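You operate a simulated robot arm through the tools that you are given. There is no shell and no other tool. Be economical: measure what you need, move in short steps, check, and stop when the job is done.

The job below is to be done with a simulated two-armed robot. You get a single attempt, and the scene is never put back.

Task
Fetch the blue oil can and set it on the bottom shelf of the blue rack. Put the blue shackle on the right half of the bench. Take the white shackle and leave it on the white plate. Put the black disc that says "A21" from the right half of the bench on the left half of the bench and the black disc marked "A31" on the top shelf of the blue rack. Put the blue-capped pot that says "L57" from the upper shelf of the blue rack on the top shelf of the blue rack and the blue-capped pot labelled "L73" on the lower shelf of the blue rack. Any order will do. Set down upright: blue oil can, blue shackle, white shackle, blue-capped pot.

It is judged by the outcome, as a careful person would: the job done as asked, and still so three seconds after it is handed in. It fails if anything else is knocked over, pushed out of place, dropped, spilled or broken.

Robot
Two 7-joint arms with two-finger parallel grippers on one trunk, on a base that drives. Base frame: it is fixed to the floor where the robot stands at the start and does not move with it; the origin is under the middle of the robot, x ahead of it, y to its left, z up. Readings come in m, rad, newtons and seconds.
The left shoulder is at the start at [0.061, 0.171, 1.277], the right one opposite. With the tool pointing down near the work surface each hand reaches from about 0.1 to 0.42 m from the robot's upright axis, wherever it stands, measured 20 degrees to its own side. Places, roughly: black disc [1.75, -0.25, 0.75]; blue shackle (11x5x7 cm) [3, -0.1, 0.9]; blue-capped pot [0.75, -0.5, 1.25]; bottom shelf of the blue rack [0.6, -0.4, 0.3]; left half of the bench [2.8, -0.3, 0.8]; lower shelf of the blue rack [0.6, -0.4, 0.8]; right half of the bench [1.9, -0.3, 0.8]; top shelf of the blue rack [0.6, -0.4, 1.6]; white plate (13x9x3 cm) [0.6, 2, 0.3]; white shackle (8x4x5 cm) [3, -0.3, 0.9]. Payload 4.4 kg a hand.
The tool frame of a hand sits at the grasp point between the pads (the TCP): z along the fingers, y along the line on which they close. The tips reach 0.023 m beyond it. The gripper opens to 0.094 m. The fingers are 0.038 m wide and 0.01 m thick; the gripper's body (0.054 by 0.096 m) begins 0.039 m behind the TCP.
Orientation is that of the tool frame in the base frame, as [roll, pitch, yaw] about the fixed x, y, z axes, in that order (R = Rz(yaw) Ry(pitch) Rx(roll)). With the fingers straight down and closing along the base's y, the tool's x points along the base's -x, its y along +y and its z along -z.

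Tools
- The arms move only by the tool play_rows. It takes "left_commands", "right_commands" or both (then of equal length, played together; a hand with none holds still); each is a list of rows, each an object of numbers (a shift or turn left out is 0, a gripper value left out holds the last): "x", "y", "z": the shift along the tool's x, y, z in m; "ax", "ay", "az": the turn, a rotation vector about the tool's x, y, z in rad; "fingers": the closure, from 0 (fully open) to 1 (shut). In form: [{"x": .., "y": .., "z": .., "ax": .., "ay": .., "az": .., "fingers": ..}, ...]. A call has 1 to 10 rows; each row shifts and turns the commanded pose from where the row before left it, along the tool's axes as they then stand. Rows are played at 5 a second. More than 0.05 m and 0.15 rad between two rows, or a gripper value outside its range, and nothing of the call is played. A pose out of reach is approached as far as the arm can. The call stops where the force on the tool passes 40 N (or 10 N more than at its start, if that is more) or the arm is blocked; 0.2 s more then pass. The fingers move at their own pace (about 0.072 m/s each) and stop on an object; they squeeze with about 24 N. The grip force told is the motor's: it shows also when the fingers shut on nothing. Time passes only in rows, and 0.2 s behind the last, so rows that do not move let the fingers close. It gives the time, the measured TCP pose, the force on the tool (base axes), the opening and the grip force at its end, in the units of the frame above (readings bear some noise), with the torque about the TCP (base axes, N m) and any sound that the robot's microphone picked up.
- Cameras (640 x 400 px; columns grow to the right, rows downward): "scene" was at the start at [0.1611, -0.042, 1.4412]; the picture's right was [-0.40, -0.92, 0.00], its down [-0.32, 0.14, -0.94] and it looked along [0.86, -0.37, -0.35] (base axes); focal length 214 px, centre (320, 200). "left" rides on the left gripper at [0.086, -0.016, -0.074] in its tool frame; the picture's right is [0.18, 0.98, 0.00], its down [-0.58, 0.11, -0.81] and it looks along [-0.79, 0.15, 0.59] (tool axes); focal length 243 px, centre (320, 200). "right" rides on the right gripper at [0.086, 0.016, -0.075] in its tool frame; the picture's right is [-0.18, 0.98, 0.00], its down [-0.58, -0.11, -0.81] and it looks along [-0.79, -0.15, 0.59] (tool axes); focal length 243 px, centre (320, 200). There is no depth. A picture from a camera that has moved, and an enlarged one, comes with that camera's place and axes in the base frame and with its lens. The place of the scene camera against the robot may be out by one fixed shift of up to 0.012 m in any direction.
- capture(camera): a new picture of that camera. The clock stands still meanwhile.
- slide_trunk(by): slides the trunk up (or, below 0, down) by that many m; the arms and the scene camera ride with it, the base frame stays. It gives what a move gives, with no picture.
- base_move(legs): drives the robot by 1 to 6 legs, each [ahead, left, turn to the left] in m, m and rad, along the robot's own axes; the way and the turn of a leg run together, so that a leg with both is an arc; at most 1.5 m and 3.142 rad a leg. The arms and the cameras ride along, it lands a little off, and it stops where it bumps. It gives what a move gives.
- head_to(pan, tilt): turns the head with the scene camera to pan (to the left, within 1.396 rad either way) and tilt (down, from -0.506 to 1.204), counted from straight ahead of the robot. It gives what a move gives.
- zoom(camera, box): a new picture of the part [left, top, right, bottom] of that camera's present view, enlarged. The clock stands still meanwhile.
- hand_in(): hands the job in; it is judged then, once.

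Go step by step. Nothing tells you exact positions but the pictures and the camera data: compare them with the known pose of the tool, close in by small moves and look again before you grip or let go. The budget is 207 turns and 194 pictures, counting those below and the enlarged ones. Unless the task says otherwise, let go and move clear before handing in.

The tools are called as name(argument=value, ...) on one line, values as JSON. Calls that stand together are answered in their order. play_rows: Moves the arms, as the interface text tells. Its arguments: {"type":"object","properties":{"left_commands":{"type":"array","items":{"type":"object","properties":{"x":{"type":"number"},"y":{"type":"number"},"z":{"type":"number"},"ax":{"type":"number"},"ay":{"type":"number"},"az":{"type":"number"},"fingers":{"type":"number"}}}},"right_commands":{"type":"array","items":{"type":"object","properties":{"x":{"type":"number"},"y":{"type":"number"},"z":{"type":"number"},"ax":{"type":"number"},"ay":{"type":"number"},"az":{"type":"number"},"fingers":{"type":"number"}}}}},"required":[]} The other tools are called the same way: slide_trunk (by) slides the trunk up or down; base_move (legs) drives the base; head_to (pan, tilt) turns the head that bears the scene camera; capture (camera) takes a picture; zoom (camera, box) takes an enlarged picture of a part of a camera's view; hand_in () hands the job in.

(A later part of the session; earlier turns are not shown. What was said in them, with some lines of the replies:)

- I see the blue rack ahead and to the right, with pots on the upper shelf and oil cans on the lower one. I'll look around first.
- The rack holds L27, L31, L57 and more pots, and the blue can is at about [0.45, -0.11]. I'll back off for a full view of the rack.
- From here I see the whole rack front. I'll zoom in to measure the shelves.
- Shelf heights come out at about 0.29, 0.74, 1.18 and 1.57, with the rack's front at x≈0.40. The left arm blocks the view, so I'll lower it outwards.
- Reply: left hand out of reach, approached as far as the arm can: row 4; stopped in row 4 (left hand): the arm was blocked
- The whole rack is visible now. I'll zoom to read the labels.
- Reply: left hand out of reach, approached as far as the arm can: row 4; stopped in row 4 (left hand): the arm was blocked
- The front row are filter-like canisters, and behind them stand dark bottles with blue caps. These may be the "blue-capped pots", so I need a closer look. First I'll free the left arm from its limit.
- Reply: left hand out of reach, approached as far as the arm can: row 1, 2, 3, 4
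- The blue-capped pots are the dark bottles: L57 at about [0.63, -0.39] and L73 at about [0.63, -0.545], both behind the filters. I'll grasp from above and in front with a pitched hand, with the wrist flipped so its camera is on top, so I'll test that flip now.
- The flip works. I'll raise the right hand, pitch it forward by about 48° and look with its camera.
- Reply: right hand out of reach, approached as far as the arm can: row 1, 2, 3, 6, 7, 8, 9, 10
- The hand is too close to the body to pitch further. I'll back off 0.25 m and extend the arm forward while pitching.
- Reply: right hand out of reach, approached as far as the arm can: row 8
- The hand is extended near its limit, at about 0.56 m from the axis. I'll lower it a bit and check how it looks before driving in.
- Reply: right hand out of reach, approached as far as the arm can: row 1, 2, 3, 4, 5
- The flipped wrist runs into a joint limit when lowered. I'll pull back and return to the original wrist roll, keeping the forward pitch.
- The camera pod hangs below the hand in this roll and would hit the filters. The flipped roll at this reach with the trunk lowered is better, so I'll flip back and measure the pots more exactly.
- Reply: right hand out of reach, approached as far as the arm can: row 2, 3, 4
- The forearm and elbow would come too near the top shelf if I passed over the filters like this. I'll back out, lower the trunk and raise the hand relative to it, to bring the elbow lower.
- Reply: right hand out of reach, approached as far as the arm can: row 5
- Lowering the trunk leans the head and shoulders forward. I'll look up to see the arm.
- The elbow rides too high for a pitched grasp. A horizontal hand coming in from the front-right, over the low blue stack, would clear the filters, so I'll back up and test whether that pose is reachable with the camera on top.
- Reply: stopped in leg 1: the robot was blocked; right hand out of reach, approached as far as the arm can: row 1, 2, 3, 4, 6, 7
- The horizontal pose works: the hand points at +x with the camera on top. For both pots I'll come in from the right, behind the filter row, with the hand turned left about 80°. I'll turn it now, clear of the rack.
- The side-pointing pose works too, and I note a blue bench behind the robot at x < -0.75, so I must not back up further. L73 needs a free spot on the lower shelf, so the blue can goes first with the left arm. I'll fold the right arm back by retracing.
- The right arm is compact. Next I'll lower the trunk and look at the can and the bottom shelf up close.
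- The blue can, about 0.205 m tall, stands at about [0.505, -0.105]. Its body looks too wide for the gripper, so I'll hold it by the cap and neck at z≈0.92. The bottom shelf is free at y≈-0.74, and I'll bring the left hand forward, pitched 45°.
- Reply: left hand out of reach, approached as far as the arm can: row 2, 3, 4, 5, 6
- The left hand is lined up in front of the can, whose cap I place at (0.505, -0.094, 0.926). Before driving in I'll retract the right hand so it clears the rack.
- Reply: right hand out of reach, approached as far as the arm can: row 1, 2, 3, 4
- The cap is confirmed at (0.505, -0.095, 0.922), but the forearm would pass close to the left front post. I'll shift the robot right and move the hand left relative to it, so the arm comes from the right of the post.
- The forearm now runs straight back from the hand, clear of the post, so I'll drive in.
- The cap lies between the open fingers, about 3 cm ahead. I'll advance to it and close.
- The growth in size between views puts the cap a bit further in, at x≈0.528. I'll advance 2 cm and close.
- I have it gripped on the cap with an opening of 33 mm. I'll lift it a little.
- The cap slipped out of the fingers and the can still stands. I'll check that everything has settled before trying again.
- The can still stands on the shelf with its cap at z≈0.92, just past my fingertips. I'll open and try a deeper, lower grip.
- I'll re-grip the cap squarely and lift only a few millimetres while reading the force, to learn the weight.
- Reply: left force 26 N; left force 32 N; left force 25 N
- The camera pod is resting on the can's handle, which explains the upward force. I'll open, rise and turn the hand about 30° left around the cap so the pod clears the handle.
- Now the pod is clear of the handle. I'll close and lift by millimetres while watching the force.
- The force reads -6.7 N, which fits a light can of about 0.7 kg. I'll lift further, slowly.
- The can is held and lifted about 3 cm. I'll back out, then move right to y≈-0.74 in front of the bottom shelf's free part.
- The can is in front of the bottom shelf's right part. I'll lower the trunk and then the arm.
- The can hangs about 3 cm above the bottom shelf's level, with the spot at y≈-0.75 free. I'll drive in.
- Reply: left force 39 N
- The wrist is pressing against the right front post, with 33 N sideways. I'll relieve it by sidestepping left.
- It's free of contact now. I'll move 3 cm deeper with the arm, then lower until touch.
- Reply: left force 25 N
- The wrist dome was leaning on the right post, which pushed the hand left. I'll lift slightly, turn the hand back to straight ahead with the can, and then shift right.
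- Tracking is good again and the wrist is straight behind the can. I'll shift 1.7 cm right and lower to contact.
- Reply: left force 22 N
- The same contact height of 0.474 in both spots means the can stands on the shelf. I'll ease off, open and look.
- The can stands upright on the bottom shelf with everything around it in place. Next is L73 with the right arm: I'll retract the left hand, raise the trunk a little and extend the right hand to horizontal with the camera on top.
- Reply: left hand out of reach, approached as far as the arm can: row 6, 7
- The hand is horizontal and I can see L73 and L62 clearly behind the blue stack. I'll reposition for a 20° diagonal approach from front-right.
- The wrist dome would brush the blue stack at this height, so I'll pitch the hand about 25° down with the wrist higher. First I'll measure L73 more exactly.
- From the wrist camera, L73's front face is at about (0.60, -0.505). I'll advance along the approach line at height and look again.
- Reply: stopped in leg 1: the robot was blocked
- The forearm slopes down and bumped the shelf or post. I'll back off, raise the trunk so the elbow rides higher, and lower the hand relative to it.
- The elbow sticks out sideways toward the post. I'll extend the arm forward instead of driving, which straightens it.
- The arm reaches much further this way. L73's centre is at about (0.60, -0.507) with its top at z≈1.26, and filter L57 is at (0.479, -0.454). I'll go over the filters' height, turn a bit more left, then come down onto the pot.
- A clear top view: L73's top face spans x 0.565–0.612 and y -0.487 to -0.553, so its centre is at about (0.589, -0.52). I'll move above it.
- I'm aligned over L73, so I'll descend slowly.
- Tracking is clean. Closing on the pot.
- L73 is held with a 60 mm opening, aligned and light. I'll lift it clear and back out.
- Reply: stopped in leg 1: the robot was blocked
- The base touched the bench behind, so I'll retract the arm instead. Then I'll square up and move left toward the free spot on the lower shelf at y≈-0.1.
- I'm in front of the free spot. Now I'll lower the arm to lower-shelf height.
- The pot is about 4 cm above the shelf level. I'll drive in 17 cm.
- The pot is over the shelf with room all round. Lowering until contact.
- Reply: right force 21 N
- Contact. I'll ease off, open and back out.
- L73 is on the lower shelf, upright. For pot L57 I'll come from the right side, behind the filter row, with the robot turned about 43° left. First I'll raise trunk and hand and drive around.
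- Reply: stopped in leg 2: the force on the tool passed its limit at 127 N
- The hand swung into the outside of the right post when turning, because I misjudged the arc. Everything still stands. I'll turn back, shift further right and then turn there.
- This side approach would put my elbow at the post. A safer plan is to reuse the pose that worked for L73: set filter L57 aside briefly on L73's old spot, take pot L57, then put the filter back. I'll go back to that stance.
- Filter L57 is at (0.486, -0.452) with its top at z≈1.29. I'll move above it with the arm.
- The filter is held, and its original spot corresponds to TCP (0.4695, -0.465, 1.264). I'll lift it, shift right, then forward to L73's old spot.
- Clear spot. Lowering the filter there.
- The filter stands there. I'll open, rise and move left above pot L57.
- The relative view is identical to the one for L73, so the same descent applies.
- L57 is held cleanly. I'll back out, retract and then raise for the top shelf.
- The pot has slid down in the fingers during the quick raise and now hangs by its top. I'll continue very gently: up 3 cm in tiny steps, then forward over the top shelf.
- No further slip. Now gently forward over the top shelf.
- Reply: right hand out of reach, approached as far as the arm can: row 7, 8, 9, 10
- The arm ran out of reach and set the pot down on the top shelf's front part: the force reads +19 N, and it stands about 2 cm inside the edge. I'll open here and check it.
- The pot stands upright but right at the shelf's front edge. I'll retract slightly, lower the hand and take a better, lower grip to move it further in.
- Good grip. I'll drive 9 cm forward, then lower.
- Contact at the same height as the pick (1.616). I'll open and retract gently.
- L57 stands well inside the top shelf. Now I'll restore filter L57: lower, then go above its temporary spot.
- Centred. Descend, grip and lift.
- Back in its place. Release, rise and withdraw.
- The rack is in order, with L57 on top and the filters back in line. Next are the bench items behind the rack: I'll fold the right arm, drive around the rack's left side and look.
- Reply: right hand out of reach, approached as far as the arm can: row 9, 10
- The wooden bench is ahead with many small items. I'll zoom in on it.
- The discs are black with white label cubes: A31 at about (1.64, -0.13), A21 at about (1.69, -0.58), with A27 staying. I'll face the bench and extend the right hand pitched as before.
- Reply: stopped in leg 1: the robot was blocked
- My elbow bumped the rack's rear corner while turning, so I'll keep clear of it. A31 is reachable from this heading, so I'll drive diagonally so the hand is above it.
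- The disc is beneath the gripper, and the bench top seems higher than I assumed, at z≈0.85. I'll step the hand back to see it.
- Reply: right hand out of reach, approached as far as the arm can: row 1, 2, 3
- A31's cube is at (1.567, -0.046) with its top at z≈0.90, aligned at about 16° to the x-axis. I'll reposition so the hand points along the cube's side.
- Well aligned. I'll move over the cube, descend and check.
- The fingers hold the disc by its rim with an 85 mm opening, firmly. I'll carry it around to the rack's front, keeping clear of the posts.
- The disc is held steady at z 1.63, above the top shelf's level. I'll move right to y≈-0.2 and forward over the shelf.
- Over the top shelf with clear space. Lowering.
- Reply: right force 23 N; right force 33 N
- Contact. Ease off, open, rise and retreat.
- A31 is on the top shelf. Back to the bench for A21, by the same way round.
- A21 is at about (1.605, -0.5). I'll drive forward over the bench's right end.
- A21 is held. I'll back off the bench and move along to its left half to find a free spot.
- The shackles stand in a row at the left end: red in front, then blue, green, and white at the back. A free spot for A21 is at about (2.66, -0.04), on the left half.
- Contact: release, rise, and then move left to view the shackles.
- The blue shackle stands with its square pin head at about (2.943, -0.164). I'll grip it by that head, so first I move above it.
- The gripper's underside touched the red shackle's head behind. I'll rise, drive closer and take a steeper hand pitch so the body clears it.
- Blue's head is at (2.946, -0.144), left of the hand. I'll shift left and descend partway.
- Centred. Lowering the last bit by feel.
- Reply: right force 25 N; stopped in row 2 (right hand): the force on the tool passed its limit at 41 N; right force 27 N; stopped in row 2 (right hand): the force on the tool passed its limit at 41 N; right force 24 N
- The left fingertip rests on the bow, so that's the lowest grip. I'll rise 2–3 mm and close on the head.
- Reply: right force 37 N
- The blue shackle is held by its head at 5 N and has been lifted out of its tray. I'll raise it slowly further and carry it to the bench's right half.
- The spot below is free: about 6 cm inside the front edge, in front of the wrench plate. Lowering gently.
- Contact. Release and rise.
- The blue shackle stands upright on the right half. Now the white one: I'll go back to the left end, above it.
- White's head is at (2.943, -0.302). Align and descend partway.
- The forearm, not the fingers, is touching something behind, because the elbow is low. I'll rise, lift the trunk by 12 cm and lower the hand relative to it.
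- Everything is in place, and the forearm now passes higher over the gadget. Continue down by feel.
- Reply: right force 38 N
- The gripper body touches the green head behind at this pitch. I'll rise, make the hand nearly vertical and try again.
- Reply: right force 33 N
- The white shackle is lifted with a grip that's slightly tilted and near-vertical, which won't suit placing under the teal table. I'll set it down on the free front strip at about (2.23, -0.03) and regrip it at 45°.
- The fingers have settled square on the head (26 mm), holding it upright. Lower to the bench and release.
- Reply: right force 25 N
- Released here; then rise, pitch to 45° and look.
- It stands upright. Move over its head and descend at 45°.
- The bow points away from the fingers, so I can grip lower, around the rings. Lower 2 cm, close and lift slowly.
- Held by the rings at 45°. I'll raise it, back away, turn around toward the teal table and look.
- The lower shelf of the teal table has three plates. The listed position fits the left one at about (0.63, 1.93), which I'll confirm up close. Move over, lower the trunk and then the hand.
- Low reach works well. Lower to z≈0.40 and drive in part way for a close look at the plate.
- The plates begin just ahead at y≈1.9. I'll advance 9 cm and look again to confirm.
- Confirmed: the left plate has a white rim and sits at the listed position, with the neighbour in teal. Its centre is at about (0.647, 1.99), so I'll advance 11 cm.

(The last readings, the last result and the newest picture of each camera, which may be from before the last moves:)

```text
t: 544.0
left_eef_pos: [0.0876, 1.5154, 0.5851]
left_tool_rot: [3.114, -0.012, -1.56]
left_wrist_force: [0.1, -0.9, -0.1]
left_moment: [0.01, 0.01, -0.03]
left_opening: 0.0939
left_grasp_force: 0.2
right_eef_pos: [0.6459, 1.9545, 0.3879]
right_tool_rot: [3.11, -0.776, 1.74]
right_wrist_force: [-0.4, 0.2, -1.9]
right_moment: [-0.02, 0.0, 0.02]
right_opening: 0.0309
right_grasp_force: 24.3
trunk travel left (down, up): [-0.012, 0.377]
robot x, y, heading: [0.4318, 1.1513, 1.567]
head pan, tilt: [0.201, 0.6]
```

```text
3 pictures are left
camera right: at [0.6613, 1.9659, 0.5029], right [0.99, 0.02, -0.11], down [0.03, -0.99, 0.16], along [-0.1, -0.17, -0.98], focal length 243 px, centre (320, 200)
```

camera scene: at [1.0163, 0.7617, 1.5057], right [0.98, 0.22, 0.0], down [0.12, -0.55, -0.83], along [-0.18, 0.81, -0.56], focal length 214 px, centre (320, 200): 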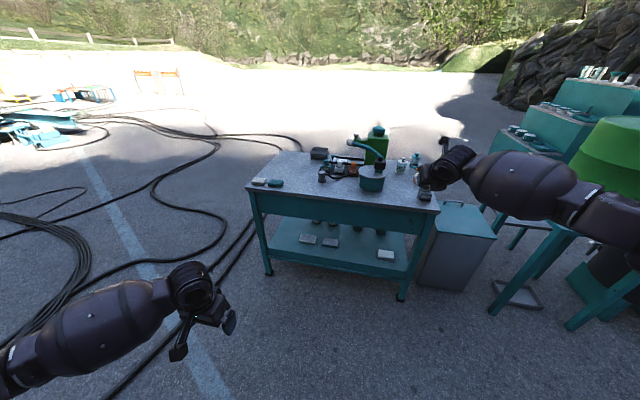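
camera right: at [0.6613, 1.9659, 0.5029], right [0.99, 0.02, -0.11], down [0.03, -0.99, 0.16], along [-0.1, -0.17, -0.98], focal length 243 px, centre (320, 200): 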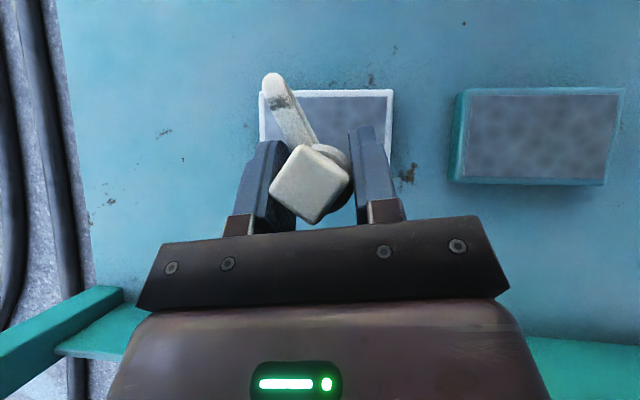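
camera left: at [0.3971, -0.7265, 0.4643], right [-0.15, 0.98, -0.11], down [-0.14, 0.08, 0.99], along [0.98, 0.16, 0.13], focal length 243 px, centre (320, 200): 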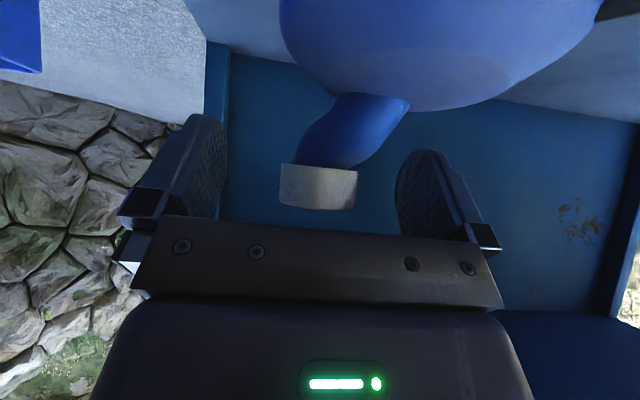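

The forearm brushes the apron slightly, and lowering will relieve it. The shackle is over the plate, so I'll lower by feel.

play_rows(right_commands=[{"x": -0.0072, "z": 0.007}, {"x": -0.0036, "z": 0.0035}, {}])

play_rows(right_commands=[{"x": -0.0036, "z": 0.0035}, {}])

play_rows(right_commands=[{"x": -0.0029, "z": 0.0028}, {}])

```text
t: 544.8
left_eef_pos: [0.085, 1.5141, 0.5884]
left_tool_rot: [3.12, -0.002, -1.56]
left_wrist_force: [0.6, 0.5, 0.0]
left_moment: [-0.03, -0.02, 0.01]
left_opening: 0.0943
left_grasp_force: 0.1
right_eef_pos: [0.6463, 1.956, 0.383]
right_tool_rot: [3.102, -0.786, 1.748]
right_wrist_force: [0.5, 0.0, -2.7]
right_moment: [-0.02, -0.01, 0.0]
right_opening: 0.031
right_grasp_force: 24.2
trunk travel left (down, up): [-0.012, 0.377]
robot x, y, heading: [0.426, 1.1529, 1.574]
head pan, tilt: [0.201, 0.6]
```

```text
t: 545.4
left_eef_pos: [0.0849, 1.5143, 0.5875]
left_tool_rot: [3.12, -0.003, -1.561]
left_wrist_force: [0.0, 0.1, -0.3]
left_moment: [-0.03, 0.01, -0.03]
left_opening: 0.0942
left_grasp_force: 0.0
right_eef_pos: [0.6471, 1.9558, 0.3754]
right_tool_rot: [3.103, -0.786, 1.748]
right_wrist_force: [0.0, -0.2, -1.5]
right_moment: [-0.02, -0.01, -0.01]
right_opening: 0.031
right_grasp_force: 24.1
trunk travel left (down, up): [-0.012, 0.377]
robot x, y, heading: [0.432, 1.1536, 1.566]
head pan, tilt: [0.201, 0.6]
```

```text
t: 546.0
left_eef_pos: [0.0862, 1.5119, 0.5882]
left_tool_rot: [3.117, -0.004, -1.558]
left_wrist_force: [-0.3, 0.0, -0.9]
left_moment: [0.01, -0.02, -0.01]
left_opening: 0.0938
left_grasp_force: 0.1
right_eef_pos: [0.6471, 1.9552, 0.373]
right_tool_rot: [3.102, -0.787, 1.748]
right_wrist_force: [-0.3, 0.3, -1.5]
right_moment: [-0.04, 0.0, -0.03]
right_opening: 0.0307
right_grasp_force: 23.5
trunk travel left (down, up): [-0.012, 0.377]
robot x, y, heading: [0.4277, 1.154, 1.566]
head pan, tilt: [0.201, 0.6]
```

play_rows(right_commands=[{"x": -0.0029, "z": 0.0028}, {}])

play_rows(right_commands=[{"x": -0.0029, "z": 0.0028}, {}])

play_rows(right_commands=[{"x": -0.0022, "z": 0.0021}, {}])

```text
t: 546.6
left_eef_pos: [0.0862, 1.5148, 0.5873]
left_tool_rot: [3.12, -0.003, -1.56]
left_wrist_force: [-0.3, -0.4, 0.3]
left_moment: [0.02, 0.0, 0.0]
left_opening: 0.0937
left_grasp_force: 0.1
right_eef_pos: [0.6465, 1.955, 0.3688]
right_tool_rot: [3.102, -0.785, 1.747]
right_wrist_force: [0.2, -0.2, -1.5]
right_moment: [-0.01, -0.02, 0.02]
right_opening: 0.031
right_grasp_force: 23.9
trunk travel left (down, up): [-0.012, 0.377]
robot x, y, heading: [0.4304, 1.1548, 1.574]
head pan, tilt: [0.201, 0.6]
```

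```text
t: 547.2
left_eef_pos: [0.0855, 1.5147, 0.5875]
left_tool_rot: [3.12, -0.003, -1.559]
left_wrist_force: [-0.1, 0.1, 0.2]
left_moment: [-0.01, 0.0, -0.01]
left_opening: 0.0941
left_grasp_force: 0.1
right_eef_pos: [0.6469, 1.9551, 0.3642]
right_tool_rot: [3.104, -0.785, 1.746]
right_wrist_force: [-0.2, 1.2, -0.8]
right_moment: [-0.03, -0.03, -0.01]
right_opening: 0.0309
right_grasp_force: 23.8
trunk travel left (down, up): [-0.012, 0.377]
robot x, y, heading: [0.4298, 1.1548, 1.567]
head pan, tilt: [0.201, 0.6]
```

```text
t: 547.8
left_eef_pos: [0.0861, 1.5145, 0.5866]
left_tool_rot: [3.119, -0.004, -1.56]
left_wrist_force: [0.6, 0.6, 0.2]
left_moment: [-0.01, -0.01, 0.03]
left_opening: 0.0938
left_grasp_force: 0.1
right_eef_pos: [0.6474, 1.9553, 0.3607]
right_tool_rot: [3.103, -0.784, 1.749]
right_wrist_force: [-0.7, 0.7, -3.1]
right_moment: [-0.03, -0.02, -0.02]
right_opening: 0.0313
right_grasp_force: 23.6
trunk travel left (down, up): [-0.012, 0.377]
robot x, y, heading: [0.4286, 1.1538, 1.568]
head pan, tilt: [0.201, 0.6]
```

play_rows(right_commands=[{"x": -0.0029, "z": 0.0028}, {}])

play_rows(right_commands=[{"x": -0.0029, "z": 0.0028}, {}])

play_rows(right_commands=[{"x": -0.0022, "z": 0.0021}, {}])

```text
t: 548.4
left_eef_pos: [0.0858, 1.5138, 0.5867]
left_tool_rot: [3.119, -0.003, -1.559]
left_wrist_force: [0.8, -0.8, -0.8]
left_moment: [0.02, -0.01, 0.01]
left_opening: 0.0938
left_grasp_force: 0.0
right_eef_pos: [0.6464, 1.9552, 0.3566]
right_tool_rot: [3.103, -0.786, 1.749]
right_wrist_force: [0.1, 0.2, -1.6]
right_moment: [-0.03, -0.04, 0.01]
right_opening: 0.0309
right_grasp_force: 23.9
trunk travel left (down, up): [-0.012, 0.377]
robot x, y, heading: [0.4311, 1.1533, 1.565]
head pan, tilt: [0.201, 0.6]
```

```text
t: 549.0
left_eef_pos: [0.0852, 1.5129, 0.5871]
left_tool_rot: [3.118, -0.003, -1.56]
left_wrist_force: [0.4, -0.3, -0.4]
left_moment: [0.01, 0.03, -0.01]
left_opening: 0.094
left_grasp_force: 0.1
right_eef_pos: [0.6484, 1.9549, 0.3526]
right_tool_rot: [3.103, -0.785, 1.747]
right_wrist_force: [0.3, -0.1, -2.3]
right_moment: [-0.04, -0.03, -0.02]
right_opening: 0.0312
right_grasp_force: 25.1
trunk travel left (down, up): [-0.012, 0.377]
robot x, y, heading: [0.4262, 1.155, 1.567]
head pan, tilt: [0.201, 0.6]
```

```text
t: 549.6
left_eef_pos: [0.085, 1.5141, 0.5872]
left_tool_rot: [3.12, -0.003, -1.56]
left_wrist_force: [-0.2, 0.1, -0.7]
left_moment: [-0.01, 0.02, 0.01]
left_opening: 0.094
left_grasp_force: 0.2
right_eef_pos: [0.6467, 1.9545, 0.3505]
right_tool_rot: [3.105, -0.785, 1.748]
right_wrist_force: [0.2, -0.3, -1.6]
right_moment: [-0.01, -0.02, 0.03]
right_opening: 0.0309
right_grasp_force: 24.6
trunk travel left (down, up): [-0.012, 0.377]
robot x, y, heading: [0.4295, 1.1528, 1.566]
head pan, tilt: [0.201, 0.6]
```

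play_rows(right_commands=[{"x": -0.0029, "z": 0.0028}, {"x": -0.0022, "z": 0.0021}, {}])

play_rows(right_commands=[{"x": -0.0029, "z": 0.0028}, {}])

capture(camera="right")

```text
t: 550.4
left_eef_pos: [0.0852, 1.5134, 0.5858]
left_tool_rot: [3.119, -0.003, -1.56]
left_wrist_force: [0.6, -0.2, 0.5]
left_moment: [-0.01, -0.02, 0.0]
left_opening: 0.0942
left_grasp_force: 0.1
right_eef_pos: [0.6473, 1.9537, 0.3434]
right_tool_rot: [3.104, -0.784, 1.747]
right_wrist_force: [0.7, 0.0, -1.5]
right_moment: [-0.03, 0.0, 0.03]
right_opening: 0.0309
right_grasp_force: 24.5
trunk travel left (down, up): [-0.012, 0.377]
robot x, y, heading: [0.43, 1.1568, 1.572]
head pan, tilt: [0.201, 0.6]
```

```text
t: 551.0
left_eef_pos: [0.0861, 1.5139, 0.5877]
left_tool_rot: [3.119, -0.003, -1.56]
left_wrist_force: [-0.1, -0.1, 0.2]
left_moment: [0.02, 0.01, -0.02]
left_opening: 0.0939
left_grasp_force: 0.0
right_eef_pos: [0.6482, 1.9548, 0.3402]
right_tool_rot: [3.101, -0.785, 1.746]
right_wrist_force: [-1.0, 0.5, -2.4]
right_moment: [-0.06, -0.03, 0.0]
right_opening: 0.0311
right_grasp_force: 24.3
trunk travel left (down, up): [-0.012, 0.377]
robot x, y, heading: [0.4309, 1.1571, 1.574]
head pan, tilt: [0.201, 0.6]
```

```text
2 pictures are left
camera right: at [0.6613, 1.9639, 0.4537], right [0.99, 0.02, -0.1], down [0.03, -0.99, 0.16], along [-0.1, -0.16, -0.98], focal length 243 px, centre (320, 200)
```

right: 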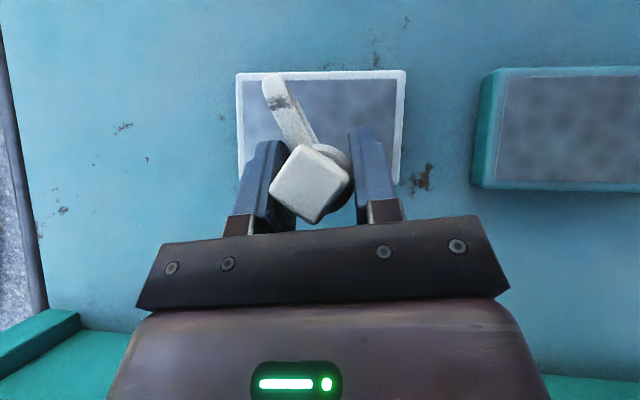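

The plate is lower than I assumed: its top is at z≈0.27 and it measures 13×9 cm. I'll move 12 mm further in and continue down.

play_rows(right_commands=[{"x": 0.0084, "z": 0.0086}, {"x": -0.0043, "z": 0.0042}, {"x": -0.0043, "z": 0.0042}, {}])

play_rows(right_commands=[{"x": -0.0029, "z": 0.0028}, {}])

play_rows(right_commands=[{"x": -0.0029, "z": 0.0028}, {}])

play_rows(right_commands=[{"x": -0.0022, "z": 0.0021}, {}])

```text
t: 552.0
left_eef_pos: [0.0861, 1.5141, 0.588]
left_tool_rot: [3.119, -0.003, -1.56]
left_wrist_force: [-0.5, 0.8, 0.3]
left_moment: [0.0, 0.0, 0.0]
left_opening: 0.0942
left_grasp_force: 0.1
right_eef_pos: [0.6458, 1.9666, 0.3262]
right_tool_rot: [3.103, -0.786, 1.747]
right_wrist_force: [0.3, -0.6, -1.6]
right_moment: [-0.05, -0.02, -0.02]
right_opening: 0.0311
right_grasp_force: 24.1
trunk travel left (down, up): [-0.012, 0.377]
robot x, y, heading: [0.4306, 1.1572, 1.57]
head pan, tilt: [0.201, 0.6]
```

```text
t: 552.6
left_eef_pos: [0.087, 1.514, 0.5879]
left_tool_rot: [3.118, -0.003, -1.559]
left_wrist_force: [-0.1, -1.3, 0.1]
left_moment: [-0.01, -0.01, -0.02]
left_opening: 0.0941
left_grasp_force: 0.1
right_eef_pos: [0.6474, 1.967, 0.3245]
right_tool_rot: [3.102, -0.784, 1.748]
right_wrist_force: [0.1, -0.9, -2.0]
right_moment: [0.0, -0.02, -0.01]
right_opening: 0.0311
right_grasp_force: 23.6
trunk travel left (down, up): [-0.012, 0.377]
robot x, y, heading: [0.4311, 1.154, 1.571]
head pan, tilt: [0.201, 0.6]
```

```text
t: 553.2
left_eef_pos: [0.0847, 1.5152, 0.5868]
left_tool_rot: [3.119, -0.006, -1.56]
left_wrist_force: [-0.3, 0.6, 0.7]
left_moment: [-0.03, -0.02, 0.04]
left_opening: 0.0939
left_grasp_force: 0.1
right_eef_pos: [0.6468, 1.9668, 0.3192]
right_tool_rot: [3.102, -0.787, 1.748]
right_wrist_force: [-0.3, 0.8, -2.2]
right_moment: [0.0, -0.01, 0.01]
right_opening: 0.031
right_grasp_force: 23.8
trunk travel left (down, up): [-0.012, 0.377]
robot x, y, heading: [0.4306, 1.1529, 1.568]
head pan, tilt: [0.201, 0.6]
```

```text
t: 553.8
left_eef_pos: [0.0856, 1.5132, 0.587]
left_tool_rot: [3.119, -0.003, -1.559]
left_wrist_force: [-0.9, -0.1, -0.2]
left_moment: [0.02, 0.03, 0.01]
left_opening: 0.094
left_grasp_force: 0.1
right_eef_pos: [0.6461, 1.9656, 0.3164]
right_tool_rot: [3.103, -0.785, 1.747]
right_wrist_force: [-0.2, 0.2, -2.0]
right_moment: [-0.02, -0.04, 0.01]
right_opening: 0.0312
right_grasp_force: 24.0
trunk travel left (down, up): [-0.012, 0.377]
robot x, y, heading: [0.4304, 1.1517, 1.565]
head pan, tilt: [0.201, 0.6]
```

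play_rows(right_commands=[{"x": -0.0022, "z": 0.0021}, {}])

play_rows(right_commands=[{"x": -0.0022, "z": 0.0021}, {}])

play_rows(right_commands=[{"x": -0.0022, "z": 0.0021}, {}])

play_rows(right_commands=[{"x": -0.0015, "z": 0.0014}, {}])

```text
t: 554.4
left_eef_pos: [0.0862, 1.5132, 0.5873]
left_tool_rot: [3.119, -0.003, -1.56]
left_wrist_force: [1.2, 0.3, -0.2]
left_moment: [-0.02, -0.02, 0.04]
left_opening: 0.094
left_grasp_force: 0.0
right_eef_pos: [0.6474, 1.9671, 0.3126]
right_tool_rot: [3.104, -0.786, 1.747]
right_wrist_force: [-0.7, 0.2, -1.3]
right_moment: [-0.03, -0.04, 0.02]
right_opening: 0.0309
right_grasp_force: 24.1
trunk travel left (down, up): [-0.012, 0.377]
robot x, y, heading: [0.4307, 1.1529, 1.575]
head pan, tilt: [0.201, 0.6]
```

```text
t: 555.0
left_eef_pos: [0.0853, 1.5139, 0.5869]
left_tool_rot: [3.12, -0.004, -1.563]
left_wrist_force: [-0.3, -0.3, 0.0]
left_moment: [-0.02, -0.01, 0.03]
left_opening: 0.094
left_grasp_force: 0.1
right_eef_pos: [0.6468, 1.9663, 0.3101]
right_tool_rot: [3.101, -0.786, 1.746]
right_wrist_force: [-0.5, 0.0, -1.9]
right_moment: [-0.01, 0.0, -0.01]
right_opening: 0.031
right_grasp_force: 24.0
trunk travel left (down, up): [-0.012, 0.377]
robot x, y, heading: [0.4301, 1.1563, 1.57]
head pan, tilt: [0.201, 0.6]
```

```text
t: 555.6
left_eef_pos: [0.0855, 1.514, 0.5866]
left_tool_rot: [3.118, -0.004, -1.56]
left_wrist_force: [-0.4, -0.6, -0.1]
left_moment: [0.01, 0.01, 0.04]
left_opening: 0.094
left_grasp_force: 0.0
right_eef_pos: [0.6468, 1.9666, 0.3069]
right_tool_rot: [3.101, -0.785, 1.748]
right_wrist_force: [0.1, -0.1, -2.8]
right_moment: [-0.02, 0.01, -0.02]
right_opening: 0.0306
right_grasp_force: 24.2
trunk travel left (down, up): [-0.012, 0.377]
robot x, y, heading: [0.4321, 1.1519, 1.571]
head pan, tilt: [0.201, 0.6]
```

```text
t: 556.2
left_eef_pos: [0.0857, 1.5142, 0.5869]
left_tool_rot: [3.119, -0.004, -1.56]
left_wrist_force: [-0.3, 0.1, 0.1]
left_moment: [-0.02, 0.01, 0.01]
left_opening: 0.0941
left_grasp_force: 0.1
right_eef_pos: [0.6477, 1.9672, 0.3044]
right_tool_rot: [3.104, -0.784, 1.746]
right_wrist_force: [-1.0, -0.4, -1.6]
right_moment: [-0.03, 0.0, -0.02]
right_opening: 0.031
right_grasp_force: 24.2
trunk travel left (down, up): [-0.012, 0.377]
robot x, y, heading: [0.4297, 1.1509, 1.565]
head pan, tilt: [0.201, 0.6]
```

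play_rows(right_commands=[{"x": -0.0029, "z": 0.0028}, {}])

play_rows(right_commands=[{"x": -0.0025, "z": 0.0024}, {}])

play_rows(right_commands=[{"x": -0.0025, "z": 0.0024}, {}])

play_rows(right_commands=[{"x": -0.0025, "z": 0.0024}, {}])

```text
t: 556.8
left_eef_pos: [0.0857, 1.5136, 0.5875]
left_tool_rot: [3.12, -0.004, -1.562]
left_wrist_force: [0.4, 0.2, -0.2]
left_moment: [0.01, -0.01, -0.01]
left_opening: 0.0942
left_grasp_force: 0.2
right_eef_pos: [0.6473, 1.9664, 0.3011]
right_tool_rot: [3.104, -0.785, 1.747]
right_wrist_force: [0.4, 0.0, -2.0]
right_moment: [-0.05, -0.01, 0.01]
right_opening: 0.031
right_grasp_force: 24.2
trunk travel left (down, up): [-0.012, 0.377]
robot x, y, heading: [0.4248, 1.1511, 1.569]
head pan, tilt: [0.201, 0.6]
```

```text
t: 557.4
left_eef_pos: [0.0861, 1.5141, 0.5875]
left_tool_rot: [3.121, -0.003, -1.56]
left_wrist_force: [0.1, -0.2, -0.4]
left_moment: [-0.02, -0.05, -0.02]
left_opening: 0.094
left_grasp_force: 0.0
right_eef_pos: [0.6472, 1.9672, 0.2991]
right_tool_rot: [3.102, -0.788, 1.747]
right_wrist_force: [0.2, -0.2, 3.9]
right_moment: [0.14, 0.11, -0.04]
right_opening: 0.0307
right_grasp_force: 24.0
trunk travel left (down, up): [-0.012, 0.377]
robot x, y, heading: [0.4296, 1.1534, 1.571]
head pan, tilt: [0.201, 0.6]
```

```text
t: 558.0
left_eef_pos: [0.0849, 1.5145, 0.5879]
left_tool_rot: [3.118, -0.001, -1.559]
left_wrist_force: [-0.5, 0.1, 0.4]
left_moment: [-0.01, 0.01, 0.02]
left_opening: 0.094
left_grasp_force: 0.1
right_eef_pos: [0.6476, 1.9682, 0.2983]
right_tool_rot: [3.102, -0.791, 1.748]
right_wrist_force: [3.0, 2.2, 17.6]
right_moment: [0.51, 0.29, -0.1]
right_opening: 0.0311
right_grasp_force: 24.6
trunk travel left (down, up): [-0.012, 0.377]
robot x, y, heading: [0.4265, 1.1534, 1.569]
head pan, tilt: [0.201, 0.6]
```

```text
t: 558.6
left_eef_pos: [0.0853, 1.5125, 0.5882]
left_tool_rot: [3.12, -0.002, -1.561]
left_wrist_force: [0.0, 0.0, 0.5]
left_moment: [0.02, 0.0, 0.04]
left_opening: 0.094
left_grasp_force: 0.0
right_eef_pos: [0.6435, 1.9623, 0.2928]
right_tool_rot: [3.102, -0.78, 1.743]
right_wrist_force: [2.6, 2.8, 23.6]
right_moment: [0.02, 0.33, 0.05]
right_opening: 0.0306
right_grasp_force: 24.4
right hand out of reach, approached as far as the arm can: row 1
trunk travel left (down, up): [-0.012, 0.377]
robot x, y, heading: [0.4307, 1.1533, 1.572]
head pan, tilt: [0.201, 0.6]
```

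Contact with the plate. Ease off, open and back straight out.

play_rows(right_commands=[{"x": 0.003, "z": -0.003}, {"fingers": 0}, {"fingers": 0}, {"fingers": 0}, {"x": 0.005, "z": -0.0048}, {}])

base_move(legs=[[-0.1, 0, 0]])

capture(camera="right")

```text
t: 560.0
left_eef_pos: [0.0855, 1.5135, 0.5878]
left_tool_rot: [3.119, -0.003, -1.56]
left_wrist_force: [-0.2, -0.6, -0.8]
left_moment: [0.0, 0.0, -0.02]
left_opening: 0.0941
left_grasp_force: 0.2
right_eef_pos: [0.648, 1.9661, 0.302]
right_tool_rot: [3.104, -0.785, 1.75]
right_wrist_force: [0.7, -0.7, 0.2]
right_moment: [-0.03, 0.0, -0.01]
right_opening: 0.094
right_grasp_force: 0.1
trunk travel left (down, up): [-0.012, 0.377]
robot x, y, heading: [0.4356, 1.1556, 1.565]
head pan, tilt: [0.201, 0.6]
```

```text
t: 561.1
left_eef_pos: [0.0857, 1.4164, 0.5874]
left_tool_rot: [3.118, -0.003, -1.56]
left_wrist_force: [0.8, -0.6, -0.3]
left_moment: [-0.01, -0.02, 0.02]
left_opening: 0.0939
left_grasp_force: 0.0
right_eef_pos: [0.6479, 1.8685, 0.3028]
right_tool_rot: [3.104, -0.786, 1.748]
right_wrist_force: [0.0, -0.4, -0.3]
right_moment: [0.03, 0.0, -0.02]
right_opening: 0.0941
right_grasp_force: 0.0
trunk travel left (down, up): [-0.012, 0.377]
robot x, y, heading: [0.4296, 1.0565, 1.571]
head pan, tilt: [0.201, 0.6]
```

```text
1 pictures are left
camera right: at [0.661, 1.8774, 0.4162], right [0.99, 0.02, -0.1], down [0.03, -0.99, 0.16], along [-0.1, -0.16, -0.98], focal length 243 px, centre (320, 200)
```

right: 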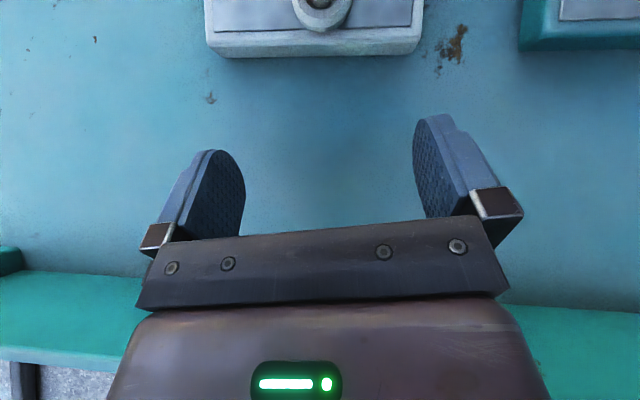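

The shackle stands on the plate. I'll raise the hand, back clear and take one final look.

play_rows(right_commands=[{"x": 0.0215, "z": -0.0209}, {"x": 0.0215, "z": -0.0209}, {"x": 0.0215, "z": -0.0209}, {}])

base_move(legs=[[-0.45, 0, 0]])

head_to(pan=-0.12, tilt=0.65)

zoom(camera="scene", box=[220, 100, 440, 300])

```text
t: 562.1
left_eef_pos: [0.0858, 1.4155, 0.5886]
left_tool_rot: [3.12, -0.003, -1.561]
left_wrist_force: [0.2, 0.8, 0.3]
left_moment: [0.01, 0.05, -0.01]
left_opening: 0.0941
left_grasp_force: 0.2
right_eef_pos: [0.6458, 1.8678, 0.3906]
right_tool_rot: [3.1, -0.784, 1.749]
right_wrist_force: [-0.4, -0.1, -1.2]
right_moment: [-0.01, 0.01, 0.0]
right_opening: 0.0939
right_grasp_force: 0.0
trunk travel left (down, up): [-0.012, 0.377]
robot x, y, heading: [0.4289, 1.0559, 1.568]
head pan, tilt: [0.201, 0.6]
```

```text
t: 564.9
left_eef_pos: [0.0846, 0.9657, 0.5875]
left_tool_rot: [3.117, -0.003, -1.563]
left_wrist_force: [-0.6, 0.1, -0.9]
left_moment: [0.0, 0.02, 0.03]
left_opening: 0.094
left_grasp_force: 0.2
right_eef_pos: [0.6441, 1.4175, 0.3914]
right_tool_rot: [3.1, -0.786, 1.747]
right_wrist_force: [0.7, 1.2, -0.2]
right_moment: [-0.01, -0.01, -0.01]
right_opening: 0.094
right_grasp_force: 0.1
trunk travel left (down, up): [-0.012, 0.377]
robot x, y, heading: [0.4296, 0.6056, 1.567]
head pan, tilt: [0.201, 0.6]
```

```text
t: 565.7
left_eef_pos: [0.0839, 0.9663, 0.5866]
left_tool_rot: [3.118, -0.004, -1.562]
left_wrist_force: [0.1, 0.0, -0.3]
left_moment: [-0.03, 0.0, -0.01]
left_opening: 0.0938
left_grasp_force: 0.0
right_eef_pos: [0.644, 1.4193, 0.3918]
right_tool_rot: [3.103, -0.784, 1.747]
right_wrist_force: [0.7, -0.6, -0.6]
right_moment: [0.01, 0.0, 0.02]
right_opening: 0.0941
right_grasp_force: 0.1
trunk travel left (down, up): [-0.012, 0.377]
robot x, y, heading: [0.4284, 0.6041, 1.567]
head pan, tilt: [-0.12, 0.649]
```

```text
2.00 times, centred on (330, 200) of scene
camera zoom: at [0.4445, 0.9876, 1.0952], right [0.99, -0.12, 0.0], down [-0.07, -0.6, -0.8], along [0.1, 0.79, -0.6], focal length 429 px, centre (300, 200)
```

zoom: 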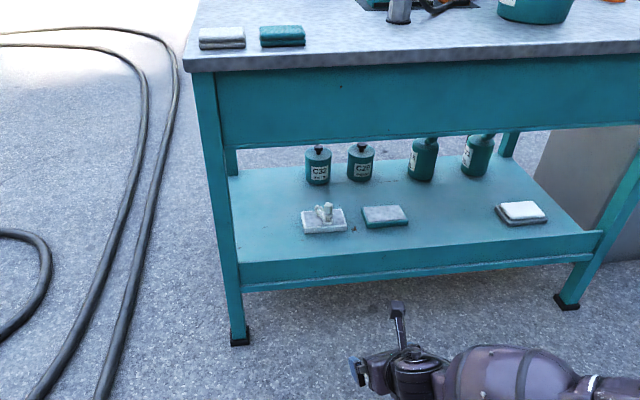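

The white shackle stands upright on the white plate, the bottles and plates around it are undisturbed, and both hands are empty and clear. Every item is placed, so I'm handing in.

hand_in()

```text
The job is handed in.
```

I handed the job in with every item moved where you asked; the result hasn't come back to me.

- **Oil can and pots:** the blue oil can is on the bottom shelf of the blue rack, pot L57 is on the top shelf and pot L73 is on the lower shelf.
- **Discs:** A31 is on the top shelf of the blue rack and A21 is on the left half of the bench.
- **Shackles:** the blue one is on the right half of the bench and the white one is on the white plate.

The oil can, pots and shackles were upright when I last saw each one.

- **Moved and put back:** I shifted the filter marked L57 aside to reach pot L57, then returned it to its spot within a few millimetres.
- **Knocks:** the robot bumped the rack's posts and shelves several times, hardest against the right front post (127 N). It also touched a bench behind it, the red and green shackles and the underside of the teal table. I saw nothing fall or shift, but I had no pictures left for a final check of the rack and bench.
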